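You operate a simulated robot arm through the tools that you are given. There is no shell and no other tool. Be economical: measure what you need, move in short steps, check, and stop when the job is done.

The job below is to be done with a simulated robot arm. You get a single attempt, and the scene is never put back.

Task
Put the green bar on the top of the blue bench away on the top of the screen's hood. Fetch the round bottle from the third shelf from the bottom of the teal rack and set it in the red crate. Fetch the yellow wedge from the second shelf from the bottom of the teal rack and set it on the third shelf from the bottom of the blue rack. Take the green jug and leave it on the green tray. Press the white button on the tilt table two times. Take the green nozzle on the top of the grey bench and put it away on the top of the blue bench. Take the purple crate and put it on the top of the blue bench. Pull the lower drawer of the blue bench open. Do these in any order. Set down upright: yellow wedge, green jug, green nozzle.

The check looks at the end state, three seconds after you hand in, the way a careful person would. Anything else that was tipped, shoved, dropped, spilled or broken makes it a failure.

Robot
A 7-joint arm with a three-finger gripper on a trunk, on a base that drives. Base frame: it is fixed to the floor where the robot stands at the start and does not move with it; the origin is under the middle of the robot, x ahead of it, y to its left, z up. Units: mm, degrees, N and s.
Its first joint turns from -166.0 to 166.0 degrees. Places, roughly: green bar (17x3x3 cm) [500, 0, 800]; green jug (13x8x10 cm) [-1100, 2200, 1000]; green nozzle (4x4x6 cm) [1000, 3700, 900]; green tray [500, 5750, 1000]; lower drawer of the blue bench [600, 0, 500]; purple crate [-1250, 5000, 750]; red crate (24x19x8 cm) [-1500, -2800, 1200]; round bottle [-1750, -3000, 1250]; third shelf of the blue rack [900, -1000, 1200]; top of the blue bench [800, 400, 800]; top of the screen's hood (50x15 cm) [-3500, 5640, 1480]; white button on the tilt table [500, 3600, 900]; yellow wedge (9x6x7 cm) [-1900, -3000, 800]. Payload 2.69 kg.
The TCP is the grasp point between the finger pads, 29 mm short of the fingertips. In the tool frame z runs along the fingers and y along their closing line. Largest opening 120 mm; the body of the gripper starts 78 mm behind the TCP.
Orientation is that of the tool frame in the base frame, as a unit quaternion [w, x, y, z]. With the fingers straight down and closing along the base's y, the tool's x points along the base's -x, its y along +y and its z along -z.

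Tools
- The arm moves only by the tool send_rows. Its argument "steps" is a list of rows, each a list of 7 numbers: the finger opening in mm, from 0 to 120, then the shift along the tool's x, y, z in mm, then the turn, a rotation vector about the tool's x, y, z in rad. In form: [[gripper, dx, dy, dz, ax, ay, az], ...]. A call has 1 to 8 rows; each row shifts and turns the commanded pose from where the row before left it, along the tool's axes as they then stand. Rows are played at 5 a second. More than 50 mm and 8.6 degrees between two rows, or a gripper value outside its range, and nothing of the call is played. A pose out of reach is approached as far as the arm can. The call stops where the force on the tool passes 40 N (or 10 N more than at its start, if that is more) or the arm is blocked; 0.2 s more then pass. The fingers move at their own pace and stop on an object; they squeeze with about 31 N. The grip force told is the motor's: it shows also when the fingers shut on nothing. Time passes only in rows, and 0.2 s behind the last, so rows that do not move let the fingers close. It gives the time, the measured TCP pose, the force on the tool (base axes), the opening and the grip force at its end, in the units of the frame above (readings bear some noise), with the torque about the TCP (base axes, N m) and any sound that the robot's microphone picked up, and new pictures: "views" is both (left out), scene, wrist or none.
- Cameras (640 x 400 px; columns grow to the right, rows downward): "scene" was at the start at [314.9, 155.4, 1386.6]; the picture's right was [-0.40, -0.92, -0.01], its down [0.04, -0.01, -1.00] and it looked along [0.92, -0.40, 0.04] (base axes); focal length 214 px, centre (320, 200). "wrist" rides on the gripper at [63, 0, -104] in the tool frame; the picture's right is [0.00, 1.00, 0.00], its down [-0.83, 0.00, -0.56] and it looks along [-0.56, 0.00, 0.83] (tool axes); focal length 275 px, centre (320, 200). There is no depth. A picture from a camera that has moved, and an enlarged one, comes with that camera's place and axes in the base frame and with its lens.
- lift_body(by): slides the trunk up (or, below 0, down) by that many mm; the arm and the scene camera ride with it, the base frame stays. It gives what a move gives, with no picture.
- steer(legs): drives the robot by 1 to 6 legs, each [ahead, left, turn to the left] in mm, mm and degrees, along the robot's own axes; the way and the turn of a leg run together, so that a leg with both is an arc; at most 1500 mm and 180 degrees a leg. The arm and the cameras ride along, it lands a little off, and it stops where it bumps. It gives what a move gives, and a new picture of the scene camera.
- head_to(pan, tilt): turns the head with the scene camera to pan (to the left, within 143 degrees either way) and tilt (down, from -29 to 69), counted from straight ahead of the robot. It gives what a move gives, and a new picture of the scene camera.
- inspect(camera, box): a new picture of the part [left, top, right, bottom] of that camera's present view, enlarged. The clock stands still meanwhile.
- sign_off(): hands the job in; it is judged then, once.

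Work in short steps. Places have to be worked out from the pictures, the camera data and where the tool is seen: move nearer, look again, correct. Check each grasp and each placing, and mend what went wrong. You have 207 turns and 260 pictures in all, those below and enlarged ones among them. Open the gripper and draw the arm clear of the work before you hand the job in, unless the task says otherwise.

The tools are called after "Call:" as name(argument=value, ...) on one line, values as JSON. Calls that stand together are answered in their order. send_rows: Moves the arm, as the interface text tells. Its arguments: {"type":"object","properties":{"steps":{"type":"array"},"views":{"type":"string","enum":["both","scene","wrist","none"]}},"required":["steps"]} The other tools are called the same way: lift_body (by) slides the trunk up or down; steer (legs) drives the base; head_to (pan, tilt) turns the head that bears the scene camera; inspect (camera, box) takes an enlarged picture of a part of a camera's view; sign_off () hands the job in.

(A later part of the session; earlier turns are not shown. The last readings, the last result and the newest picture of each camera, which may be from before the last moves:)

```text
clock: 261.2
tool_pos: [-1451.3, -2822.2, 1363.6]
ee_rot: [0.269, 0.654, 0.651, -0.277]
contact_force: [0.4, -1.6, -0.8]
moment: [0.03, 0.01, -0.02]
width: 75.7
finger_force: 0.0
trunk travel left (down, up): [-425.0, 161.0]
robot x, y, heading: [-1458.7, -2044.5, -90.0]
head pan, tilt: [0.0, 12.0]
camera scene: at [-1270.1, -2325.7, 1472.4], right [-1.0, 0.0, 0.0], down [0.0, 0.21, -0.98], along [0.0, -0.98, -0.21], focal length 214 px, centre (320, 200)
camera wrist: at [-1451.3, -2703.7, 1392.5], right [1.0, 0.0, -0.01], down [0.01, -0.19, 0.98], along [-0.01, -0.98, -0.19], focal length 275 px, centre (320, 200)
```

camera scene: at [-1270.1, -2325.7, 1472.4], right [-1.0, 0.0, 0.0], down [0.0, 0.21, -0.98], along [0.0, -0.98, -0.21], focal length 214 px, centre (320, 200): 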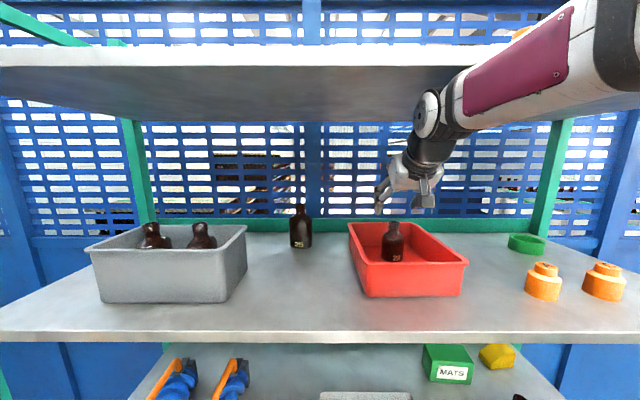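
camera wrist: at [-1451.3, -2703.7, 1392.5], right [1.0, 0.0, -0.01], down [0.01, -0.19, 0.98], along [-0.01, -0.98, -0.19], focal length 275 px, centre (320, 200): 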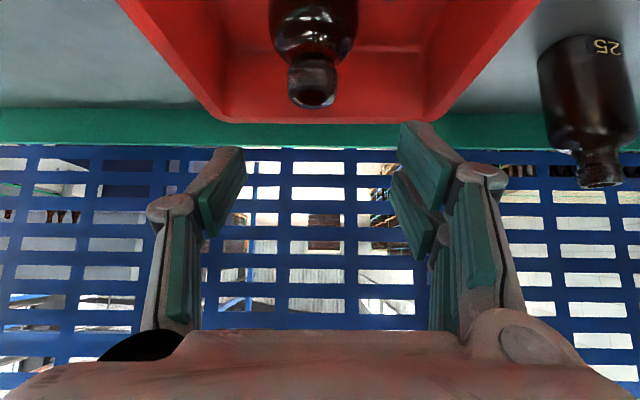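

Bottle stands in the red crate. I back out 420, lower the trunk 300 and look at the yellow wedge on the second shelf.

Call:
steer(legs=[[-420, 0, 0], [0, -300, 0]])

Call:
lift_body(by=-280)

Call:
inspect(camera="scene", box=[240, 180, 480, 330])

Call:
inspect(camera="wrist", box=[0, 0, 640, 400])

```text
clock: 265.4
tool_pos: [-1747.9, -2405.8, 1363.9]
ee_rot: [0.271, 0.651, 0.653, -0.277]
contact_force: [-0.5, 0.4, 0.7]
moment: [-0.03, -0.04, 0.01]
width: 75.9
finger_force: 0.0
trunk travel left (down, up): [-425.0, 161.0]
robot x, y, heading: [-1756.6, -1623.9, -89.3]
head pan, tilt: [0.0, 12.0]
camera scene: at [-1570.2, -1907.6, 1472.5], right [-1.0, -0.01, 0.0], down [0.0, 0.21, -0.98], along [0.01, -0.98, -0.21], focal length 214 px, centre (320, 200)
```

scene: 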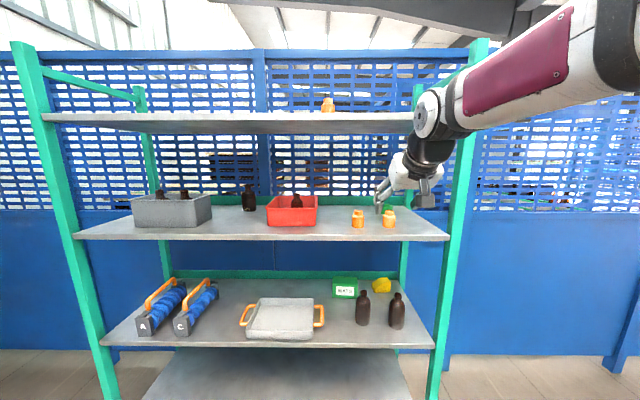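

```text
clock: 268.2
tool_pos: [-1747.2, -2406.4, 1084.2]
ee_rot: [0.271, 0.65, 0.654, -0.277]
contact_force: [0.0, 0.8, 0.3]
moment: [-0.04, 0.0, 0.02]
width: 75.9
finger_force: 0.0
trunk travel left (down, up): [-145.0, 441.0]
robot x, y, heading: [-1761.8, -1628.0, -89.8]
head pan, tilt: [0.0, 12.0]
```

```text
2.67 times, centred on (360, 255) of scene
camera zoom: at [-1569.3, -2014.9, 1192.9], right [-1.0, -0.01, 0.0], down [0.0, 0.21, -0.98], along [0.01, -0.98, -0.21], focal length 572 px, centre (213, 53)
```

zoom: 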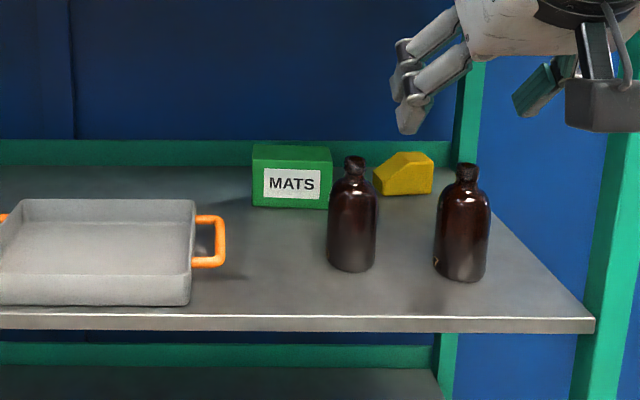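

```text
1.00 times, centred on (320, 200) of wrist (not enlarged: the box is as wide or as high as the picture)
camera zoom: at [-1748.5, -2287.2, 1112.8], right [1.0, 0.0, -0.01], down [0.01, -0.19, 0.98], along [0.0, -0.98, -0.19], focal length 275 px, centre (320, 200)
```

zoom: 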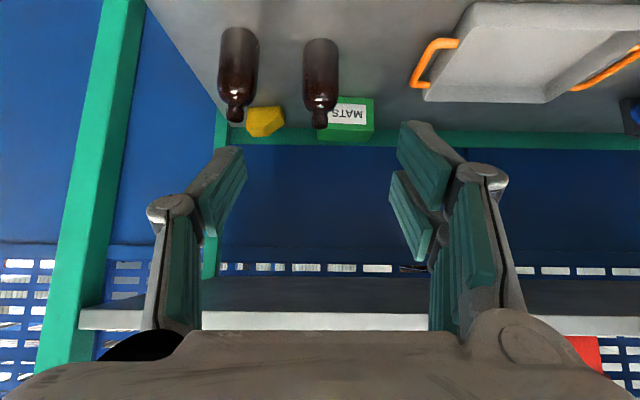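

The wedge (long side along x, tall end to the right) is near (-1887,-2945) behind two bottles at (-1748,-2715) and (-1890,-2697), tops ≈893. I lower the trunk, set the hand in the lane x≈-1820 at z≈890 with fingers narrowed, and drive in 250.

Call:
lift_body(by=-140)

Call:
send_rows(steps=[[40, 0, -37, 0, 0, 0, 0], [40, 0, -36, 0, 0, 0, 0], [40, 18, 0, 18, 0, 0, 0], [40, 18, 0, 18, 0, 0, 0]], views="none")

Call:
steer(legs=[[250, 0, 0]])

Call:
inspect(camera="wrist", box=[0, 0, 640, 400])

```text
clock: 269.9
tool_pos: [-1748.0, -2405.8, 945.9]
ee_rot: [0.27, 0.651, 0.653, -0.277]
contact_force: [0.6, 0.3, 0.2]
moment: [-0.01, 0.01, -0.03]
width: 75.9
finger_force: 0.1
trunk travel left (down, up): [-5.0, 581.0]
robot x, y, heading: [-1764.0, -1628.1, -89.4]
head pan, tilt: [0.0, 12.0]
```

```text
clock: 270.9
tool_pos: [-1819.5, -2406.4, 893.9]
ee_rot: [0.27, 0.651, 0.653, -0.277]
contact_force: [0.1, -0.2, 0.1]
moment: [0.0, -0.03, -0.02]
width: 39.8
finger_force: 0.0
trunk travel left (down, up): [-5.0, 581.0]
robot x, y, heading: [-1764.4, -1628.8, -89.5]
head pan, tilt: [0.0, 12.0]
```

```text
clock: 272.8
tool_pos: [-1818.7, -2662.3, 894.6]
ee_rot: [0.27, 0.652, 0.653, -0.277]
contact_force: [-0.5, -0.3, -0.1]
moment: [0.05, 0.0, -0.02]
width: 39.8
finger_force: 0.0
trunk travel left (down, up): [-5.0, 581.0]
robot x, y, heading: [-1759.2, -1884.4, -89.5]
head pan, tilt: [0.0, 12.0]
camera scene: at [-1567.6, -2273.6, 1053.3], right [-1.0, -0.01, 0.0], down [0.0, 0.21, -0.98], along [0.01, -0.98, -0.21], focal length 214 px, centre (320, 200)
```

scene: 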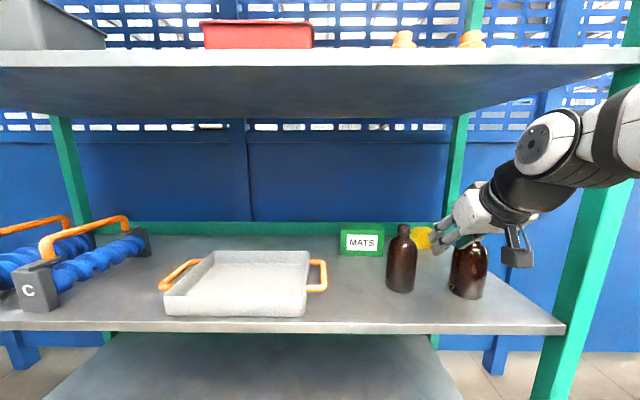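

```text
1.00 times, centred on (320, 200) of wrist (not enlarged: the box is as wide or as high as the picture)
camera zoom: at [-1818.3, -2544.9, 922.4], right [1.0, 0.0, -0.01], down [0.01, -0.19, 0.98], along [0.0, -0.98, -0.19], focal length 275 px, centre (320, 200)
```

zoom: 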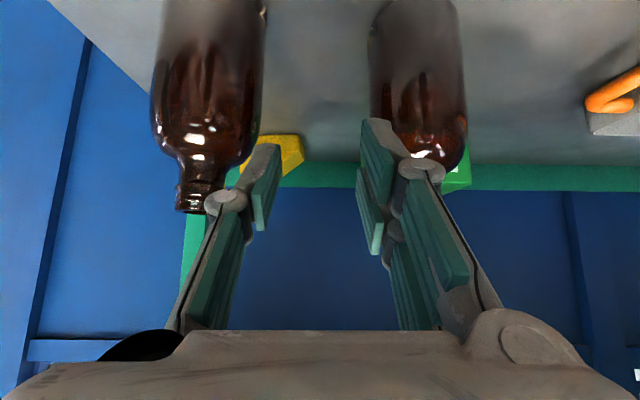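

Bottles at x≈-1889 and -1761, tops ≈899. I centre in the lane (-1825), raise to z≈907, and drive 165 further in.

Call:
send_rows(steps=[[34, -9, -7, -9, 0, 0, 0]], views="none")

Call:
steer(legs=[[165, 0, 0]])

Call:
inspect(camera="wrist", box=[0, 0, 640, 400])

```text
clock: 273.2
tool_pos: [-1825.7, -2662.5, 907.0]
ee_rot: [0.27, 0.651, 0.653, -0.277]
contact_force: [0.1, 0.1, -0.7]
moment: [0.01, -0.01, 0.01]
width: 34.3
finger_force: 0.1
trunk travel left (down, up): [-5.0, 581.0]
robot x, y, heading: [-1760.5, -1881.1, -89.7]
head pan, tilt: [0.0, 12.0]
```

```text
clock: 274.6
tool_pos: [-1823.4, -2830.1, 907.3]
ee_rot: [0.269, 0.651, 0.653, -0.277]
contact_force: [0.0, 0.0, -1.4]
moment: [0.0, 0.02, 0.0]
width: 33.8
finger_force: 0.1
trunk travel left (down, up): [-5.0, 581.0]
robot x, y, heading: [-1756.7, -2050.6, -89.7]
head pan, tilt: [0.0, 12.0]
camera scene: at [-1566.3, -2440.2, 1053.3], right [-1.0, -0.01, 0.0], down [0.0, 0.21, -0.98], along [0.01, -0.98, -0.21], focal length 214 px, centre (320, 200)
```

scene: 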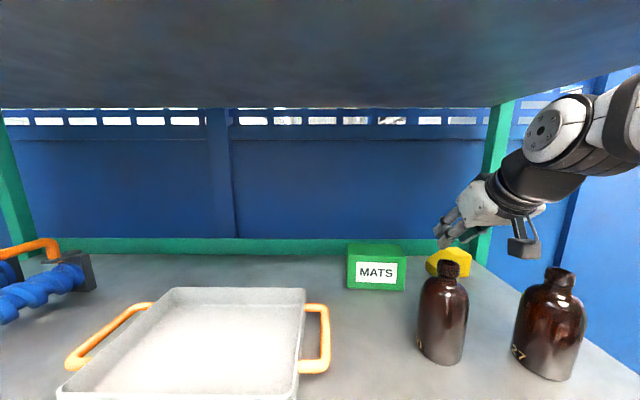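

```text
1.00 times, centred on (320, 200) of wrist (not enlarged: the box is as wide or as high as the picture)
camera zoom: at [-1823.6, -2711.1, 935.1], right [1.0, 0.0, -0.01], down [0.01, -0.19, 0.98], along [0.0, -0.98, -0.19], focal length 275 px, centre (320, 200)
```

zoom: 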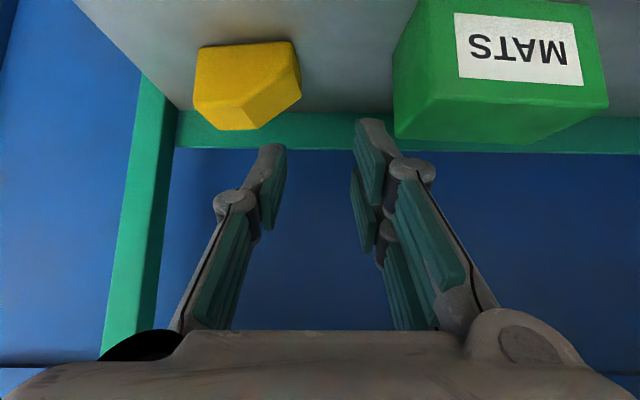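

Through the lane cleanly. I zoom in on the wedge for its geometry.

Call:
inspect(camera="wrist", box=[160, 20, 340, 140])

Call:
inspect(camera="scene", box=[400, 220, 520, 300])

```text
3.33 times, centred on (250, 80) of wrist
camera zoom: at [-1823.6, -2711.1, 935.1], right [1.0, 0.0, -0.01], down [0.01, -0.19, 0.98], along [0.0, -0.98, -0.19], focal length 918 px, centre (553, 600)
```

zoom: 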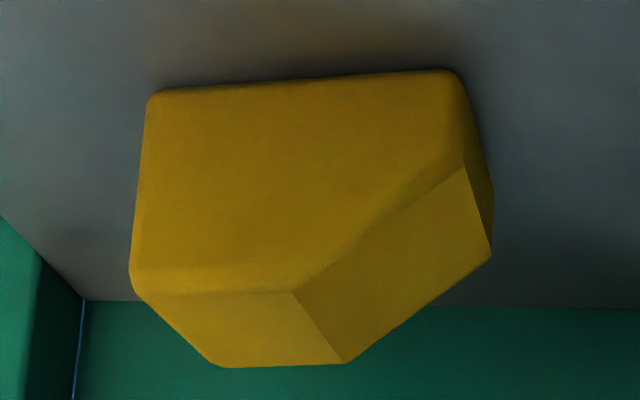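

```text
5.00 times, centred on (460, 260) of scene
camera zoom: at [-1566.3, -2440.2, 1053.3], right [-1.0, -0.01, 0.0], down [0.0, 0.21, -0.98], along [0.01, -0.98, -0.21], focal length 1072 px, centre (-380, -100)
```

zoom: 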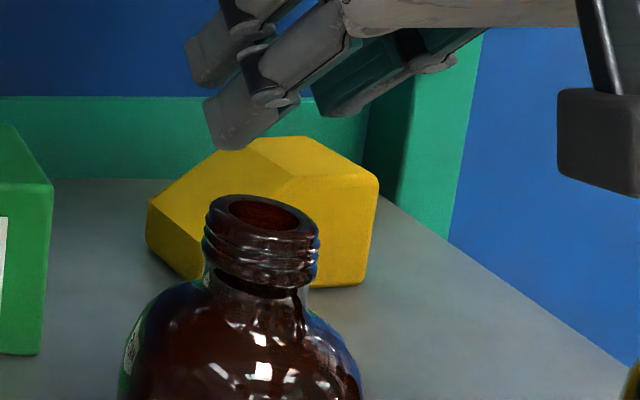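

Wedge: centre ≈(-1894,-2973), shelf z≈738, yaw ~6°, tall end at -x. I go 133 in, then shift -71 in x, align yaw and open wide.

Call:
send_rows(steps=[[34, -23.7, 0, 23.3, 0, 0, 0], [34, -23.7, 0, 23.3, 0, 0, 0], [34, -23.7, 0, 23.3, 0, 0, 0], [34, -23.7, -5, 23.3, 0, 0, 0], [60, 0, -33, 0, 0, 0, 0], [114, 0, -33, 0, 0, 0, 0], [114, 0, 0, 0, -0.077, 0, -0.078]], views="both")

```text
clock: 276.2
tool_pos: [-1892.0, -2963.6, 908.5]
ee_rot: [0.284, 0.613, 0.689, -0.262]
contact_force: [-0.7, 0.6, 0.6]
moment: [0.02, 0.01, -0.02]
width: 114.1
finger_force: 0.1
trunk travel left (down, up): [-5.0, 581.0]
robot x, y, heading: [-1756.6, -2051.9, -89.6]
head pan, tilt: [0.0, 12.0]
camera scene: at [-1566.2, -2440.1, 1053.4], right [-1.0, -0.01, 0.0], down [0.0, 0.21, -0.98], along [0.01, -0.98, -0.21], focal length 214 px, centre (320, 200)
camera wrist: at [-1905.9, -2846.0, 936.9], right [0.99, 0.11, -0.01], down [0.04, -0.18, 0.98], along [0.11, -0.98, -0.19], focal length 275 px, centre (320, 200)
```

scene: 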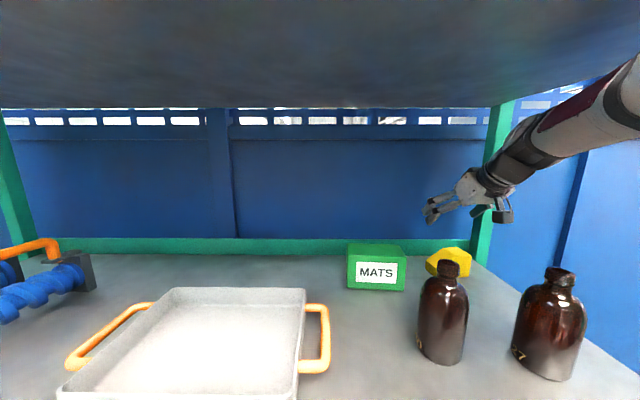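
wrist: 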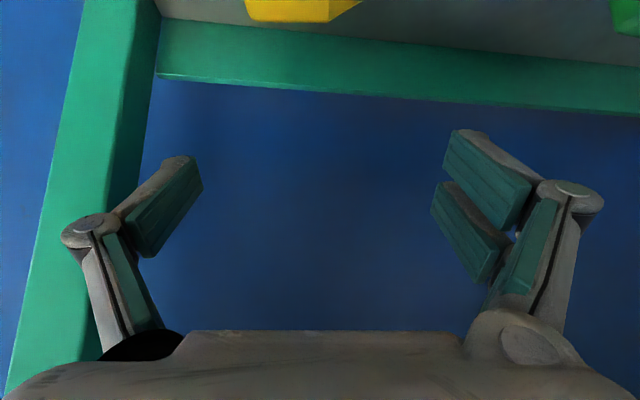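

Well placed. I descend 100, look again.

Call:
send_rows(steps=[[114, 24.6, 0, 25, 0, 0, 0], [114, 24.6, 0, 25, 0, 0, 0], [114, 21, 0, 21.4, 0, 0, 0]], views="both")

```text
clock: 277.0
tool_pos: [-1892.9, -2964.3, 808.7]
ee_rot: [0.284, 0.614, 0.689, -0.262]
contact_force: [0.4, 0.1, 0.1]
moment: [0.04, 0.0, 0.0]
width: 113.9
finger_force: 0.1
trunk travel left (down, up): [-5.0, 581.0]
robot x, y, heading: [-1755.2, -2054.5, -89.5]
head pan, tilt: [0.0, 12.0]
camera scene: at [-1566.4, -2440.2, 1053.4], right [-1.0, -0.01, 0.0], down [0.0, 0.21, -0.98], along [0.01, -0.98, -0.21], focal length 214 px, centre (320, 200)
camera wrist: at [-1906.7, -2847.0, 836.7], right [0.99, 0.11, -0.02], down [0.04, -0.18, 0.98], along [0.11, -0.98, -0.19], focal length 275 px, centre (320, 200)
```

scene: 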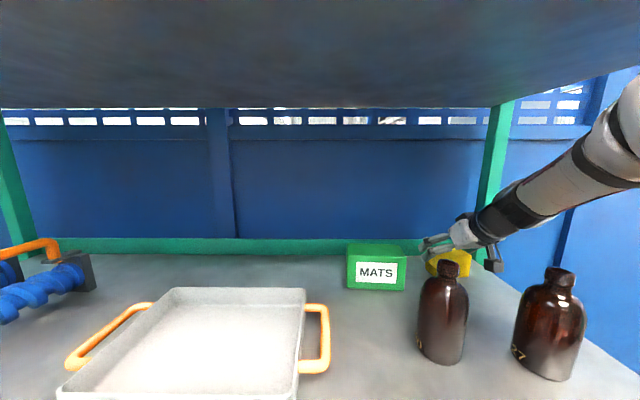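
wrist: 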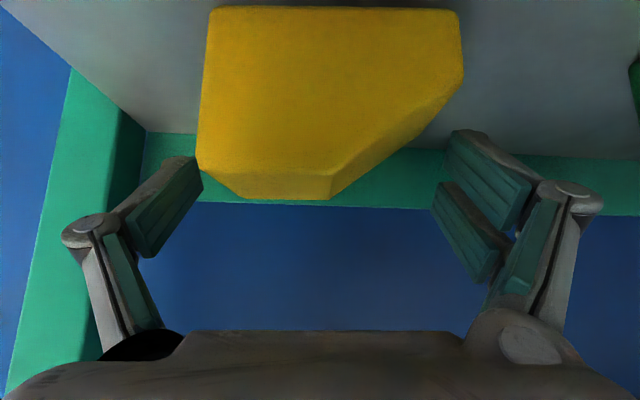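

Aligned. I shift 4 mm, lower 20, then feel down in small steps.

Call:
send_rows(steps=[[114, 14, 4, 14.3, 0, 0, 0], [114, 2.8, 0, 2.9, 0, 0, 0], [114, 2.8, 0, 2.9, 0, 0, 0], [114, 2.8, 0, 2.9, 0, 0, 0], [114, 2.8, 0, 2.9, 0, 0, 0]], views="wrist")

```text
clock: 278.2
tool_pos: [-1892.4, -2966.6, 775.2]
ee_rot: [0.284, 0.615, 0.687, -0.263]
contact_force: [-0.6, -3.7, 10.0]
moment: [0.05, -0.65, -0.22]
width: 116.3
finger_force: 1.8
trunk travel left (down, up): [-5.0, 581.0]
robot x, y, heading: [-1757.8, -2049.0, -89.6]
head pan, tilt: [0.0, 12.0]
camera wrist: at [-1904.6, -2847.5, 802.8], right [0.99, 0.11, -0.02], down [0.04, -0.18, 0.98], along [0.11, -0.98, -0.18], focal length 275 px, centre (320, 200)
```

wrist: 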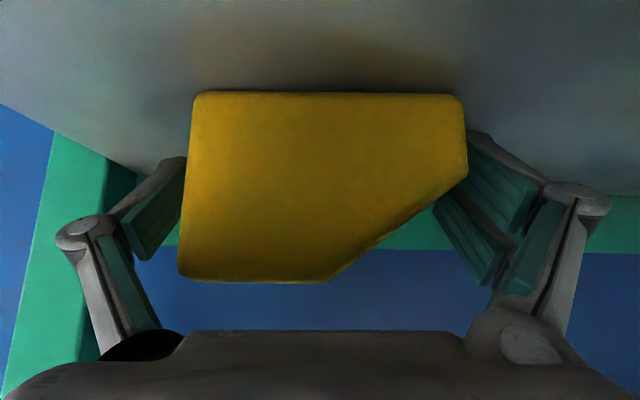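

Fingertips touch the shelf. I rise 3 mm and close.

Call:
send_rows(steps=[[114, -2.2, 0, -2.2, 0, 0, 0], [100, 0, 0, 0, 0, 0, 0], [85, 0, 0, 0, 0, 0, 0], [70, 0, 0, 0, 0, 0, 0], [70, 0, 0, 0, 0, 0, 0]], views="wrist")

```text
clock: 279.3
tool_pos: [-1889.3, -2964.5, 780.5]
ee_rot: [0.288, 0.612, 0.688, -0.263]
contact_force: [1.7, 5.1, 12.7]
moment: [0.65, -0.71, 0.19]
width: 93.1
finger_force: 31.7
trunk travel left (down, up): [-5.0, 581.0]
robot x, y, heading: [-1753.9, -2051.5, -89.5]
head pan, tilt: [0.0, 12.0]
stopped in row 5: the force on the tool passed its limit at 43 N (the readings are from after the stop); the commanded pose is now the measured one
camera wrist: at [-1903.1, -2847.1, 808.3], right [0.99, 0.11, -0.01], down [0.03, -0.18, 0.98], along [0.11, -0.98, -0.18], focal length 275 px, centre (320, 200)
```

wrist: 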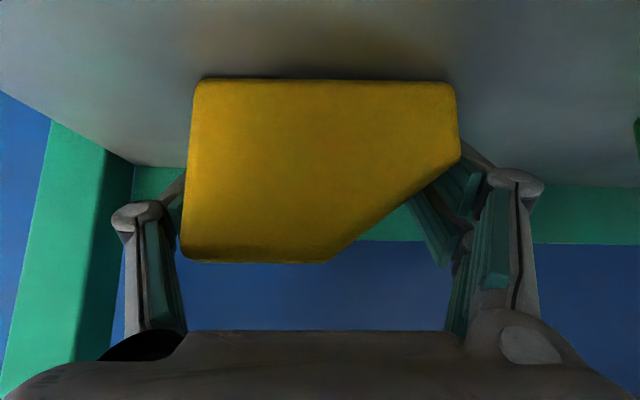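

Gripped at 93 mm. I lift slowly and watch for slipping.

Call:
send_rows(steps=[[70, -2.1, 0, -2.1, 0, 0, 0], [70, -3.5, 0, -3.6, 0, 0, 0], [70, -7, 0, -7.1, 0, 0, 0], [70, -7, 0, -7.1, 0, 0, 0]], views="both")

```text
clock: 280.3
tool_pos: [-1890.0, -2963.9, 806.4]
ee_rot: [0.286, 0.612, 0.688, -0.262]
contact_force: [-0.7, -0.1, -3.4]
moment: [-0.01, -0.03, 0.0]
width: 92.7
finger_force: 30.7
trunk travel left (down, up): [-5.0, 581.0]
robot x, y, heading: [-1758.7, -2052.5, -89.4]
head pan, tilt: [0.0, 12.0]
camera scene: at [-1566.2, -2440.1, 1053.3], right [-1.0, -0.01, 0.0], down [0.0, 0.21, -0.98], along [0.01, -0.98, -0.21], focal length 214 px, centre (320, 200)
camera wrist: at [-1903.1, -2846.3, 834.5], right [0.99, 0.11, -0.01], down [0.03, -0.18, 0.98], along [0.11, -0.98, -0.18], focal length 275 px, centre (320, 200)
```

scene: 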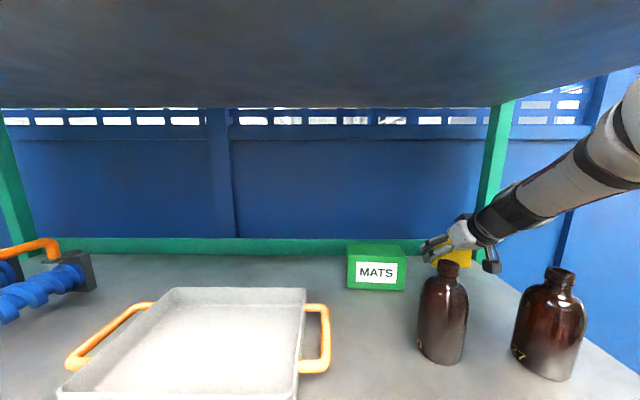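
wrist: 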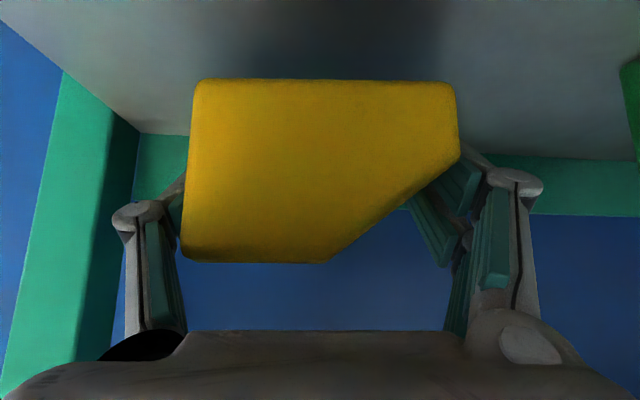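

Held (0.35 kg). To leave, I'll raise to TCP z≈900 (wedge bottom ≈869, above the MATS box 828), slide the robot left 234 to the wide gap (x≈-1656), and back straight out.

Call:
send_rows(steps=[[70, -15, 0, -15.3, 0, 0, 0], [70, -17, 0, -17.3, 0, 0, 0], [70, -17, 0, -17.3, 0, 0, 0], [70, -17, 0, -17.3, 0, 0, 0]], views="none")

Call:
steer(legs=[[0, 234, 0]])

```text
clock: 281.3
tool_pos: [-1888.0, -2964.0, 900.3]
ee_rot: [0.286, 0.613, 0.688, -0.262]
contact_force: [0.0, -0.5, -2.7]
moment: [-0.02, -0.01, -0.02]
width: 92.5
finger_force: 31.4
trunk travel left (down, up): [-5.0, 581.0]
robot x, y, heading: [-1759.3, -2048.9, -89.7]
head pan, tilt: [0.0, 12.0]
```

```text
clock: 283.1
tool_pos: [-1653.5, -2961.3, 900.4]
ee_rot: [0.285, 0.614, 0.687, -0.263]
contact_force: [0.4, -0.4, -3.5]
moment: [-0.02, 0.02, -0.04]
width: 92.5
finger_force: 31.6
trunk travel left (down, up): [-5.0, 581.0]
robot x, y, heading: [-1523.6, -2053.7, -89.6]
head pan, tilt: [0.0, 12.0]
camera scene: at [-1330.0, -2438.7, 1053.3], right [-1.0, -0.01, 0.0], down [0.0, 0.21, -0.98], along [0.01, -0.98, -0.21], focal length 214 px, centre (320, 200)
```

scene: 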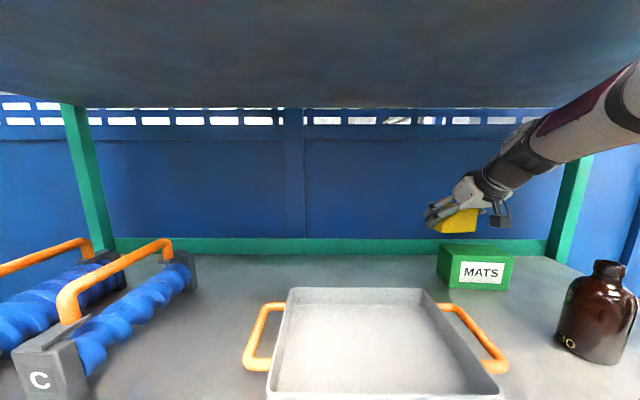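

Nothing tall on the left, so I slide 50 more left for margin to the bottle, then back straight out.

Call:
steer(legs=[[0, 50, 0], [-520, 0, 0]])

```text
clock: 286.6
tool_pos: [-1601.4, -2446.3, 900.2]
ee_rot: [0.287, 0.611, 0.69, -0.262]
contact_force: [0.4, 0.2, -3.3]
moment: [-0.03, -0.04, 0.01]
width: 92.3
finger_force: 30.8
trunk travel left (down, up): [-5.0, 581.0]
robot x, y, heading: [-1473.7, -1534.3, -89.1]
head pan, tilt: [0.0, 12.0]
camera scene: at [-1282.1, -1920.0, 1053.3], right [-1.0, -0.01, 0.0], down [0.0, 0.21, -0.98], along [0.01, -0.98, -0.21], focal length 214 px, centre (320, 200)
```

scene: 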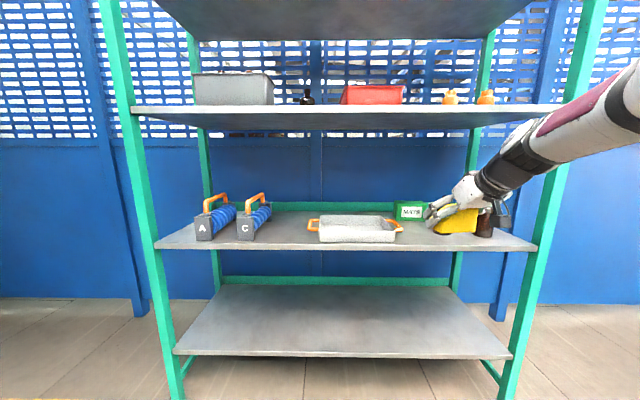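

Out cleanly. I turn left toward the blue rack, approach, and raise the trunk 350.

Call:
steer(legs=[[0, 0, 89], [900, 0, 0]])

Call:
lift_body(by=350)

Call:
head_to(pan=0, tilt=10)

```text
clock: 295.0
tool_pos: [322.6, -1719.2, 901.7]
ee_rot: [0.389, -0.039, 0.921, 0.011]
contact_force: [0.0, 0.0, -2.5]
moment: [0.02, -0.06, -0.03]
width: 90.8
finger_force: 30.8
trunk travel left (down, up): [-5.0, 581.0]
robot x, y, heading: [-584.3, -1558.6, -1.2]
head pan, tilt: [0.0, 12.0]
camera scene: at [-189.6, -1378.6, 1053.3], right [-0.02, -1.0, 0.0], down [-0.21, 0.0, -0.98], along [0.98, -0.02, -0.21], focal length 214 px, centre (320, 200)
```

scene: 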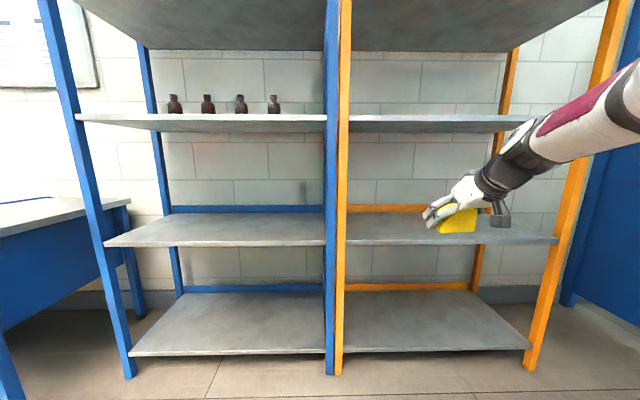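

```text
clock: 298.4
tool_pos: [324.0, -1719.1, 1250.2]
ee_rot: [0.388, -0.039, 0.921, 0.011]
contact_force: [0.0, 0.4, -3.5]
moment: [-0.01, 0.0, -0.04]
width: 91.1
finger_force: 30.6
trunk travel left (down, up): [-355.0, 231.0]
robot x, y, heading: [-578.8, -1558.2, -1.3]
head pan, tilt: [0.0, 12.0]
```

```text
clock: 299.1
tool_pos: [322.9, -1719.6, 1250.6]
ee_rot: [0.388, -0.04, 0.921, 0.011]
contact_force: [0.2, 0.7, -2.9]
moment: [0.0, -0.01, 0.0]
width: 90.8
finger_force: 31.3
trunk travel left (down, up): [-355.0, 231.0]
robot x, y, heading: [-578.9, -1557.8, -1.3]
head pan, tilt: [0.0, 10.0]
camera scene: at [-256.1, -1377.0, 1405.8], right [-0.02, -1.0, 0.0], down [-0.17, 0.0, -0.98], along [0.98, -0.02, -0.17], focal length 214 px, centre (320, 200)
```

scene: 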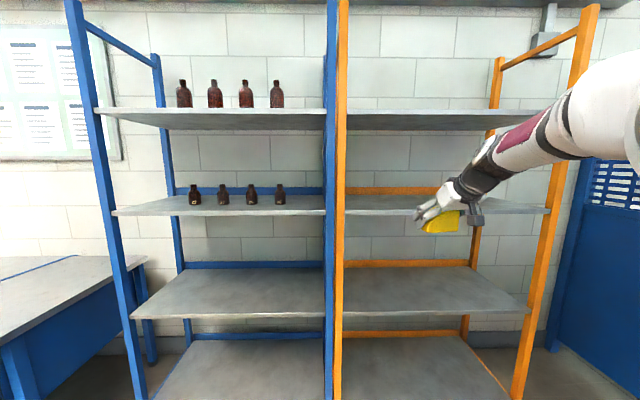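

The blue rack's third shelf (z≈1203, front x≈660, y -475…-1450) carries four bottles. I zoom in to find free space.

Call:
inspect(camera="scene", box=[90, 150, 350, 250])

```text
2.46 times, centred on (220, 200) of scene
camera zoom: at [-256.1, -1377.0, 1405.8], right [-0.02, -1.0, 0.0], down [-0.17, 0.0, -0.98], along [0.98, -0.02, -0.17], focal length 528 px, centre (566, 200)
```

zoom: 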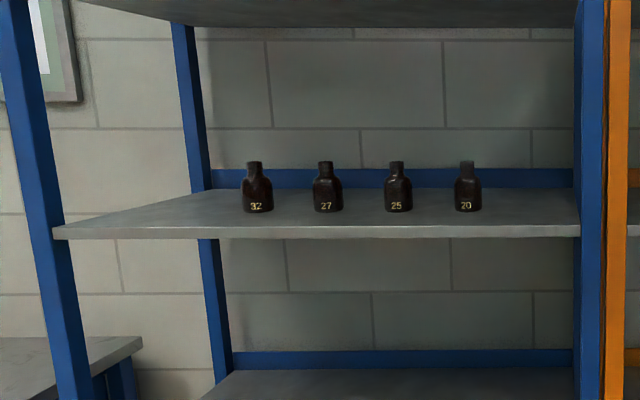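

Free space left of bottle "32": target y≈-628, x≈760. I raise 30 mm and slide left so the hand lines up, staying clear of the rack.

Call:
lift_body(by=30)

Call:
steer(legs=[[0, 1090, 1.3], [100, 0, 0]])

Call:
inspect(camera="wrist", box=[0, 0, 640, 400])

```text
clock: 299.8
tool_pos: [323.7, -1719.3, 1280.4]
ee_rot: [0.389, -0.039, 0.921, 0.012]
contact_force: [0.0, 0.2, -2.1]
moment: [-0.02, -0.01, -0.01]
width: 90.5
finger_force: 31.3
trunk travel left (down, up): [-385.0, 201.0]
robot x, y, heading: [-584.2, -1557.6, -1.1]
head pan, tilt: [0.0, 10.0]
```

```text
clock: 306.1
tool_pos: [447.4, -627.5, 1281.8]
ee_rot: [0.388, -0.043, 0.921, 0.013]
contact_force: [0.7, -0.2, -3.7]
moment: [-0.02, -0.04, -0.01]
width: 90.7
finger_force: 30.7
trunk travel left (down, up): [-385.0, 201.0]
robot x, y, heading: [-460.9, -476.2, -0.8]
head pan, tilt: [0.0, 10.0]
camera scene: at [-153.4, -290.1, 1435.8], right [-0.01, -1.0, 0.0], down [-0.17, 0.0, -0.98], along [0.98, -0.01, -0.17], focal length 214 px, centre (320, 200)
```

scene: 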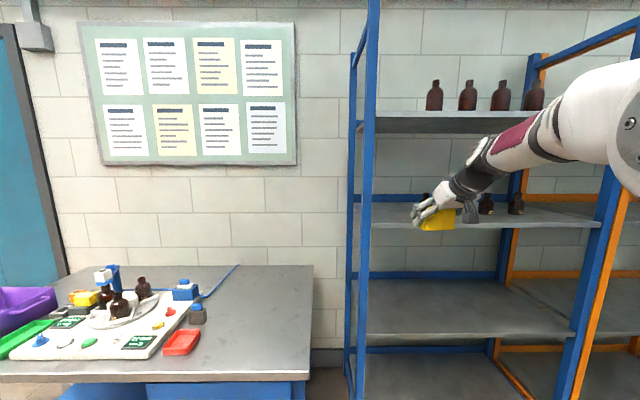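

```text
1.00 times, centred on (320, 200) of wrist (not enlarged: the box is as wide or as high as the picture)
camera zoom: at [327.9, -637.5, 1308.8], right [-0.09, 1.0, -0.01], down [0.18, 0.03, 0.98], along [0.98, 0.09, -0.18], focal length 275 px, centre (320, 200)
```

zoom: 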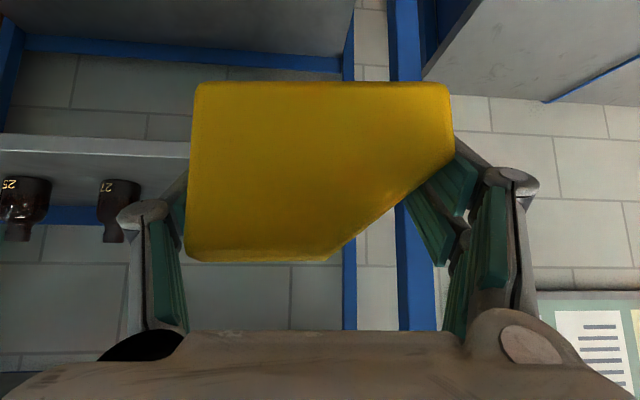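

The hand is centred between post (y≈-520) and bottle 32 (edge ≈-745). I drive 300 forward.

Call:
steer(legs=[[200, 0, 0]])

Call:
inspect(camera="wrist", box=[0, 0, 640, 400])

```text
clock: 307.7
tool_pos: [647.1, -630.7, 1280.3]
ee_rot: [0.388, -0.044, 0.92, 0.013]
contact_force: [-0.6, 0.4, -3.0]
moment: [-0.01, -0.04, 0.0]
width: 90.5
finger_force: 31.3
trunk travel left (down, up): [-385.0, 201.0]
robot x, y, heading: [-260.6, -480.6, -1.0]
head pan, tilt: [0.0, 10.0]
camera scene: at [47.7, -293.4, 1435.8], right [-0.01, -1.0, 0.0], down [-0.17, 0.0, -0.98], along [0.98, -0.01, -0.17], focal length 214 px, centre (320, 200)
```

scene: 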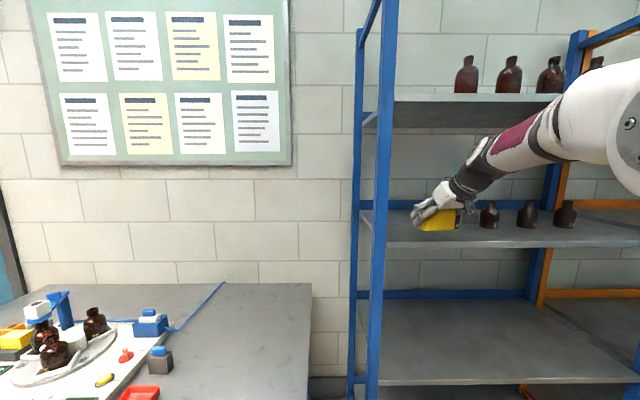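

```text
1.00 times, centred on (320, 200) of wrist (not enlarged: the box is as wide or as high as the picture)
camera zoom: at [528.5, -641.4, 1308.7], right [-0.09, 1.0, -0.01], down [0.18, 0.03, 0.98], along [0.98, 0.09, -0.18], focal length 275 px, centre (320, 200)
```

zoom: 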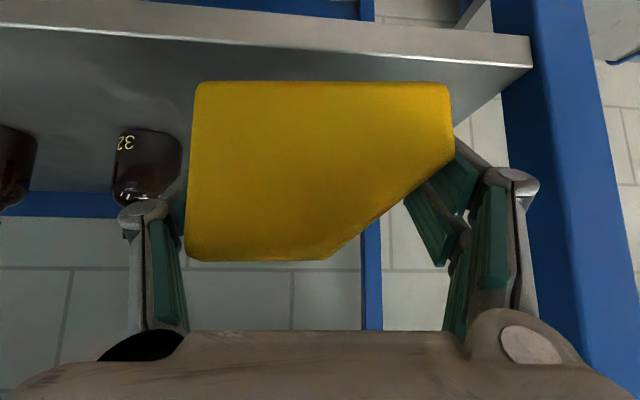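

Drive 90 more, then lower slowly onto the shelf.

Call:
steer(legs=[[90, 0, 0]])

Call:
send_rows(steps=[[70, 14, 0, 14.3, 0, 0, 0], [70, 9, 0, 9.2, 0, 0, 0], [70, 2.1, 0, 2.1, 0, 0, 0], [70, 2.1, 0, 2.1, 0, 0, 0], [70, 2.1, 0, 2.1, 0, 0, 0]], views="both")

```text
clock: 308.8
tool_pos: [737.1, -634.3, 1281.0]
ee_rot: [0.389, -0.042, 0.92, 0.013]
contact_force: [-0.2, -0.3, -3.4]
moment: [0.0, -0.03, 0.03]
width: 90.7
finger_force: 31.4
trunk travel left (down, up): [-385.0, 201.0]
robot x, y, heading: [-169.6, -479.6, -1.0]
head pan, tilt: [0.0, 10.0]
camera scene: at [138.3, -295.0, 1435.8], right [-0.02, -1.0, 0.0], down [-0.17, 0.0, -0.98], along [0.98, -0.02, -0.17], focal length 214 px, centre (320, 200)
```

scene: 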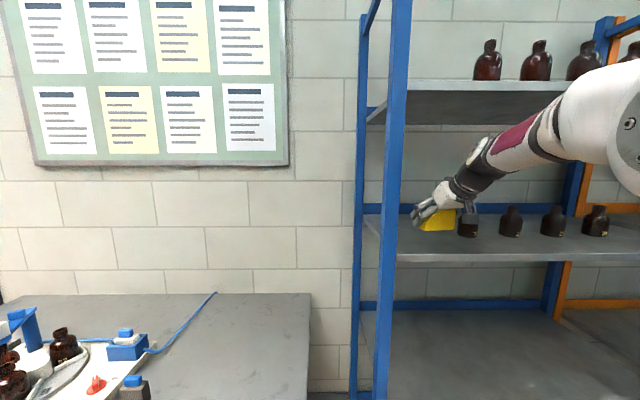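

```text
clock: 310.0
tool_pos: [738.2, -632.8, 1239.3]
ee_rot: [0.387, -0.042, 0.921, 0.012]
contact_force: [-0.9, -0.6, -3.0]
moment: [0.03, -0.03, 0.03]
width: 90.6
finger_force: 31.2
trunk travel left (down, up): [-385.0, 201.0]
robot x, y, heading: [-170.0, -479.6, -1.0]
head pan, tilt: [0.0, 10.0]
camera scene: at [138.3, -295.1, 1435.7], right [-0.02, -1.0, 0.0], down [-0.17, 0.0, -0.98], along [0.98, -0.02, -0.17], focal length 214 px, centre (320, 200)
camera wrist: at [619.4, -643.2, 1267.1], right [-0.09, 1.0, -0.01], down [0.18, 0.03, 0.98], along [0.98, 0.09, -0.18], focal length 275 px, centre (320, 200)
```

scene: 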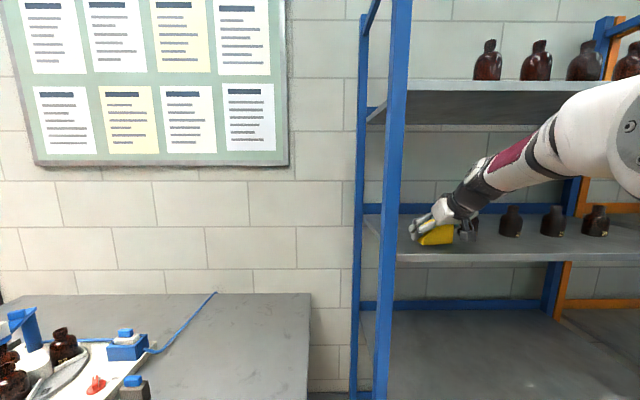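
wrist: 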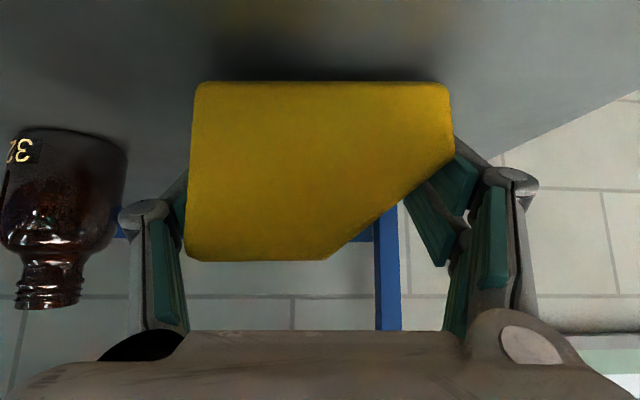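

Just above the shelf. I lower in small steps until contact.

Call:
send_rows(steps=[[70, 1.8, 0, 1.8, 0, 0, 0], [70, 1.8, 0, 1.8, 0, 0, 0], [70, 1.4, 0, 1.4, 0, 0, 0], [70, 1.4, 0, 1.4, 0, 0, 0], [70, 1.4, 0, 1.4, 0, 0, 0]], views="none")

```text
clock: 311.2
tool_pos: [739.0, -633.8, 1232.7]
ee_rot: [0.392, -0.042, 0.919, 0.012]
contact_force: [-2.6, 2.3, 25.6]
moment: [1.32, 1.11, 0.03]
width: 90.3
finger_force: 31.1
trunk travel left (down, up): [-385.0, 201.0]
robot x, y, heading: [-169.3, -479.7, -1.4]
head pan, tilt: [0.0, 10.0]
```

Contact (25 N, at one corner). I relieve 1 mm and open gently.

Call:
send_rows(steps=[[70, -0.8, 0, -0.8, 0, 0, 0], [94, 0, 0, 0, 0, 0, 0], [100, 0, 0, 0, 0, 0, 0], [106, 0, 0, 0, 0, 0, 0]], views="both")

```text
clock: 312.2
tool_pos: [737.9, -633.9, 1227.1]
ee_rot: [0.385, -0.042, 0.922, 0.012]
contact_force: [0.3, 0.6, 0.1]
moment: [0.0, 0.02, -0.03]
width: 107.3
finger_force: 0.7
trunk travel left (down, up): [-385.0, 201.0]
robot x, y, heading: [-173.2, -479.5, -0.7]
head pan, tilt: [0.0, 10.0]
camera scene: at [138.2, -295.1, 1435.7], right [-0.02, -1.0, 0.0], down [-0.17, 0.0, -0.98], along [0.98, -0.02, -0.17], focal length 214 px, centre (320, 200)
camera wrist: at [619.6, -643.8, 1255.0], right [-0.09, 1.0, -0.01], down [0.19, 0.03, 0.98], along [0.98, 0.09, -0.19], focal length 275 px, centre (320, 200)
```

scene: 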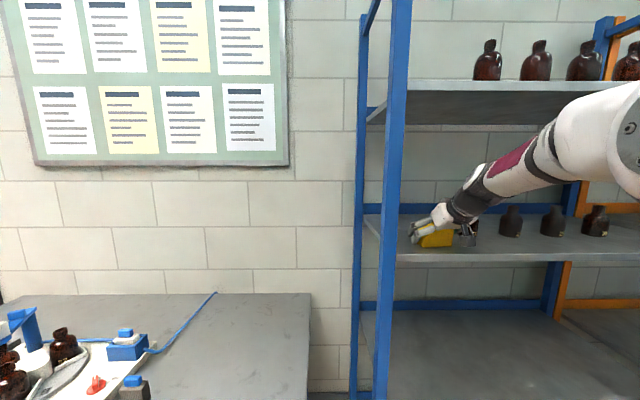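
wrist: 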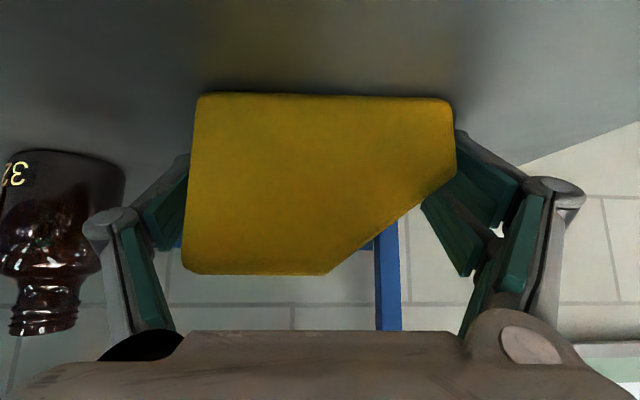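

The wedge stands on the shelf. I rise 60 mm straight up, then back out.

Call:
send_rows(steps=[[106, -14, 0, -14.3, 0, 0, 0], [106, -21, 0, -21.4, 0, 0, 0], [106, -21, 0, -21.4, 0, 0, 0]], views="none")

Call:
steer(legs=[[-350, 0, 0]])

Call:
inspect(camera="scene", box=[320, 140, 600, 290])

```text
clock: 313.0
tool_pos: [737.7, -633.6, 1309.8]
ee_rot: [0.387, -0.042, 0.921, 0.012]
contact_force: [0.0, -0.1, 0.5]
moment: [-0.01, -0.02, 0.02]
width: 105.9
finger_force: 0.1
trunk travel left (down, up): [-385.0, 201.0]
robot x, y, heading: [-172.1, -481.1, -0.7]
head pan, tilt: [0.0, 10.0]
```

```text
clock: 315.3
tool_pos: [394.9, -626.6, 1308.8]
ee_rot: [0.388, -0.043, 0.92, 0.013]
contact_force: [0.4, -0.7, 0.1]
moment: [-0.02, 0.02, -0.01]
width: 106.1
finger_force: 0.1
trunk travel left (down, up): [-385.0, 201.0]
robot x, y, heading: [-510.4, -476.9, -0.9]
head pan, tilt: [0.0, 10.0]
camera scene: at [-203.7, -289.4, 1435.7], right [-0.01, -1.0, 0.0], down [-0.17, 0.0, -0.98], along [0.98, -0.01, -0.17], focal length 214 px, centre (320, 200)
```

scene: 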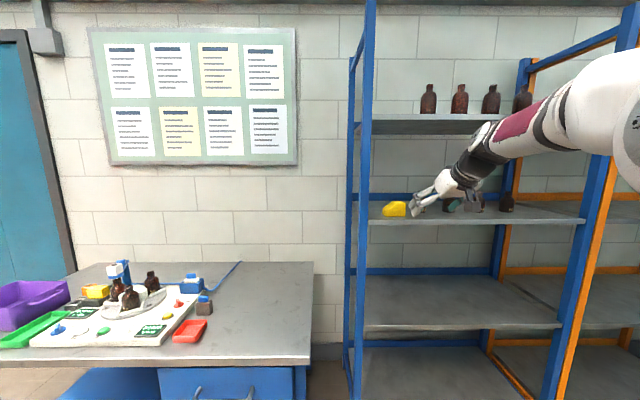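

```text
2.29 times, centred on (460, 215) of scene
camera zoom: at [-203.7, -289.4, 1435.7], right [-0.01, -1.0, 0.0], down [-0.17, 0.0, -0.98], along [0.98, -0.01, -0.17], focal length 490 px, centre (0, 166)
```

zoom: 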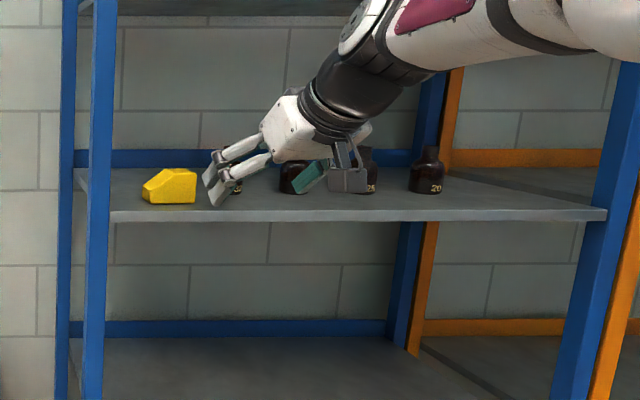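

Wedge done. Next the jug. I draw the hand in 280 mm, then drive up the aisle to the gap at y≈4100.

Call:
send_rows(steps=[[60, 28, 0, -28.5, 0, 0, 0], [60, 28, 0, -28.5, 0, 0, 0], [60, 28, 0, -28.5, 0, 0, 0], [60, 28, 0, -28.5, 0, 0, 0], [60, 28, 0, -28.5, 0, 0, 0], [60, 28, 0, -28.5, 0, 0, 0], [60, 28, 0, -28.5, 0, 0, 0]], views="none")

Call:
steer(legs=[[210, 0, 0], [0, 0, 91], [1500, 0, 0], [1500, 0, 0], [1500, 0, 0]])

```text
clock: 316.9
tool_pos: [118.2, -650.3, 1307.6]
ee_rot: [0.388, -0.043, 0.921, 0.013]
contact_force: [0.1, 0.6, 0.1]
moment: [-0.01, 0.0, -0.03]
width: 59.9
finger_force: 0.1
trunk travel left (down, up): [-385.0, 201.0]
robot x, y, heading: [-508.2, -476.1, -0.7]
head pan, tilt: [0.0, 10.0]
```

```text
clock: 343.3
tool_pos: [-143.4, 4627.6, 1307.8]
ee_rot: [-0.263, 0.688, -0.613, -0.287]
contact_force: [-0.1, 0.1, 0.2]
moment: [-0.02, -0.01, 0.01]
width: 59.9
finger_force: 0.0
trunk travel left (down, up): [-385.0, 201.0]
robot x, y, heading: [-307.0, 3994.1, 90.4]
head pan, tilt: [0.0, 10.0]
camera scene: at [-498.4, 4302.5, 1435.8], right [1.0, 0.01, 0.0], down [0.0, -0.17, -0.98], along [-0.01, 0.98, -0.17], focal length 214 px, centre (320, 200)
```

scene: 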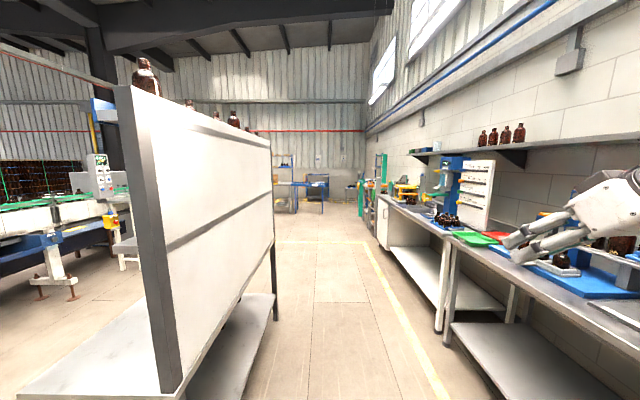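

I slide left 1550, reverse 1700 under the canopy, and turn right to face the frame with the jug.

Call:
steer(legs=[[0, 1500, 0], [0, 50, 0], [-1400, 0, 0], [-300, 0, 0], [0, 0, -90]])

```text
clock: 363.4
tool_pos: [-1214.0, 2139.7, 1307.0]
ee_rot: [0.388, -0.057, 0.92, 0.019]
contact_force: [-0.6, 0.4, 0.3]
moment: [-0.01, 0.0, 0.02]
width: 60.1
finger_force: 0.0
trunk travel left (down, up): [-385.0, 201.0]
robot x, y, heading: [-1849.9, 2296.9, 1.0]
head pan, tilt: [0.0, 10.0]
camera scene: at [-1544.9, 2490.6, 1435.8], right [0.02, -1.0, 0.0], down [-0.17, 0.0, -0.98], along [0.98, 0.02, -0.17], focal length 214 px, centre (320, 200)
```

scene: 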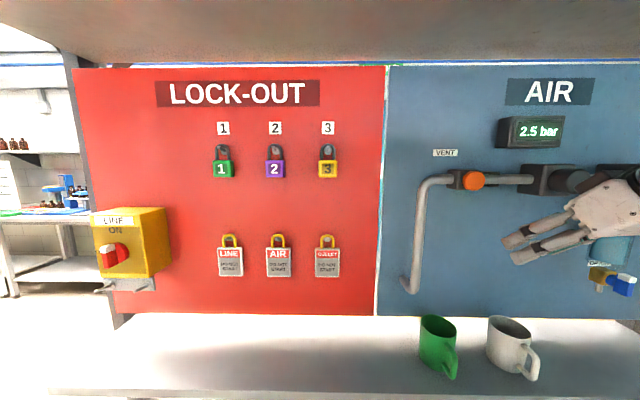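

The green jug (cup with handle toward us) is near (-1095,2212) on the shelf, z≈950. I bring the tool back to vertical and move to y≈2212, then look from the wrist.

Call:
send_rows(steps=[[60, 10, 0, 0, 0, 0.13, 0], [60, 0, 0, 0, 0, 0.13, 0], [60, 0, 0, 0, 0, 0.13, 0], [60, 0, 0, 0, 0, 0.13, 0], [60, 0, 0, 0, 0, 0.13, 0], [60, 0, 0, 0, 0, 0.14, -0.08], [100, 0, 36, 0, 0, 0, 0], [100, 0, 36, 0, 0, 0, 0]], views="both")

```text
refused: row 6 steps farther than a row can; nothing moved
```

Call:
send_rows(steps=[[60, 10, 0, 0, 0, 0.13, 0], [60, 0, 0, 0, 0, 0.13, 0], [60, 0, 0, 0, 0, 0.13, 0], [60, 0, 0, 0, 0, 0.13, 0], [60, 0, 0, 0, 0, 0.13, 0], [60, 0, 0, 0, 0, 0.14, 0], [100, 0, 36, 0, 0, 0, -0.1], [100, 0, 36, 0, 0, 0, 0]], views="both")

```text
clock: 365.2
tool_pos: [-1232.0, 2209.6, 1297.6]
ee_rot: [0.002, -0.11, 0.994, -0.006]
contact_force: [-0.7, -0.3, -1.1]
moment: [0.0, 0.03, 0.0]
width: 99.9
finger_force: 0.1
trunk travel left (down, up): [-385.0, 201.0]
robot x, y, heading: [-1845.6, 2295.7, 0.9]
head pan, tilt: [0.0, 10.0]
camera scene: at [-1544.6, 2490.2, 1435.8], right [0.02, -1.0, 0.0], down [-0.17, 0.0, -0.98], along [0.98, 0.02, -0.17], focal length 214 px, centre (320, 200)
camera wrist: at [-1294.4, 2195.9, 1402.5], right [-0.22, 0.98, -0.01], down [0.81, 0.19, 0.56], along [0.55, 0.12, -0.83], focal length 275 px, centre (320, 200)
```

scene: 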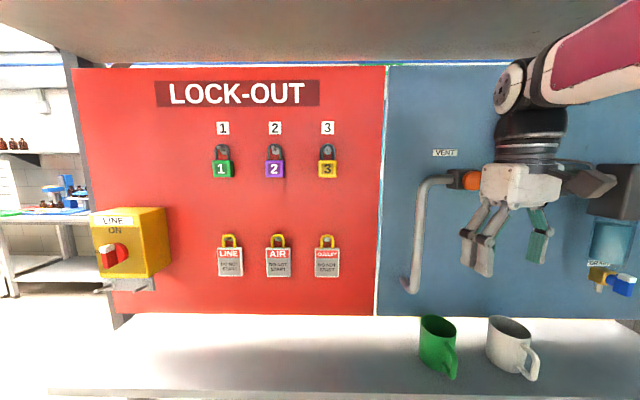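
wrist: 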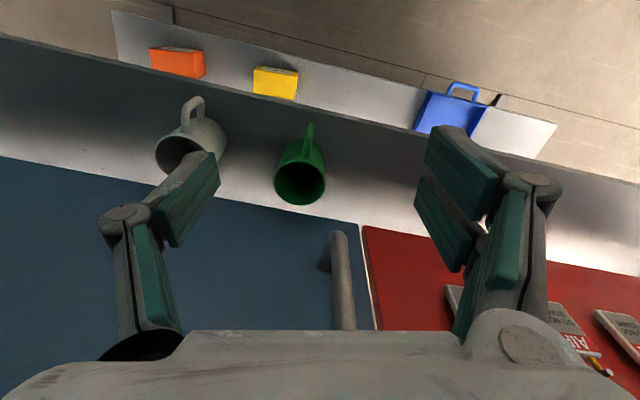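

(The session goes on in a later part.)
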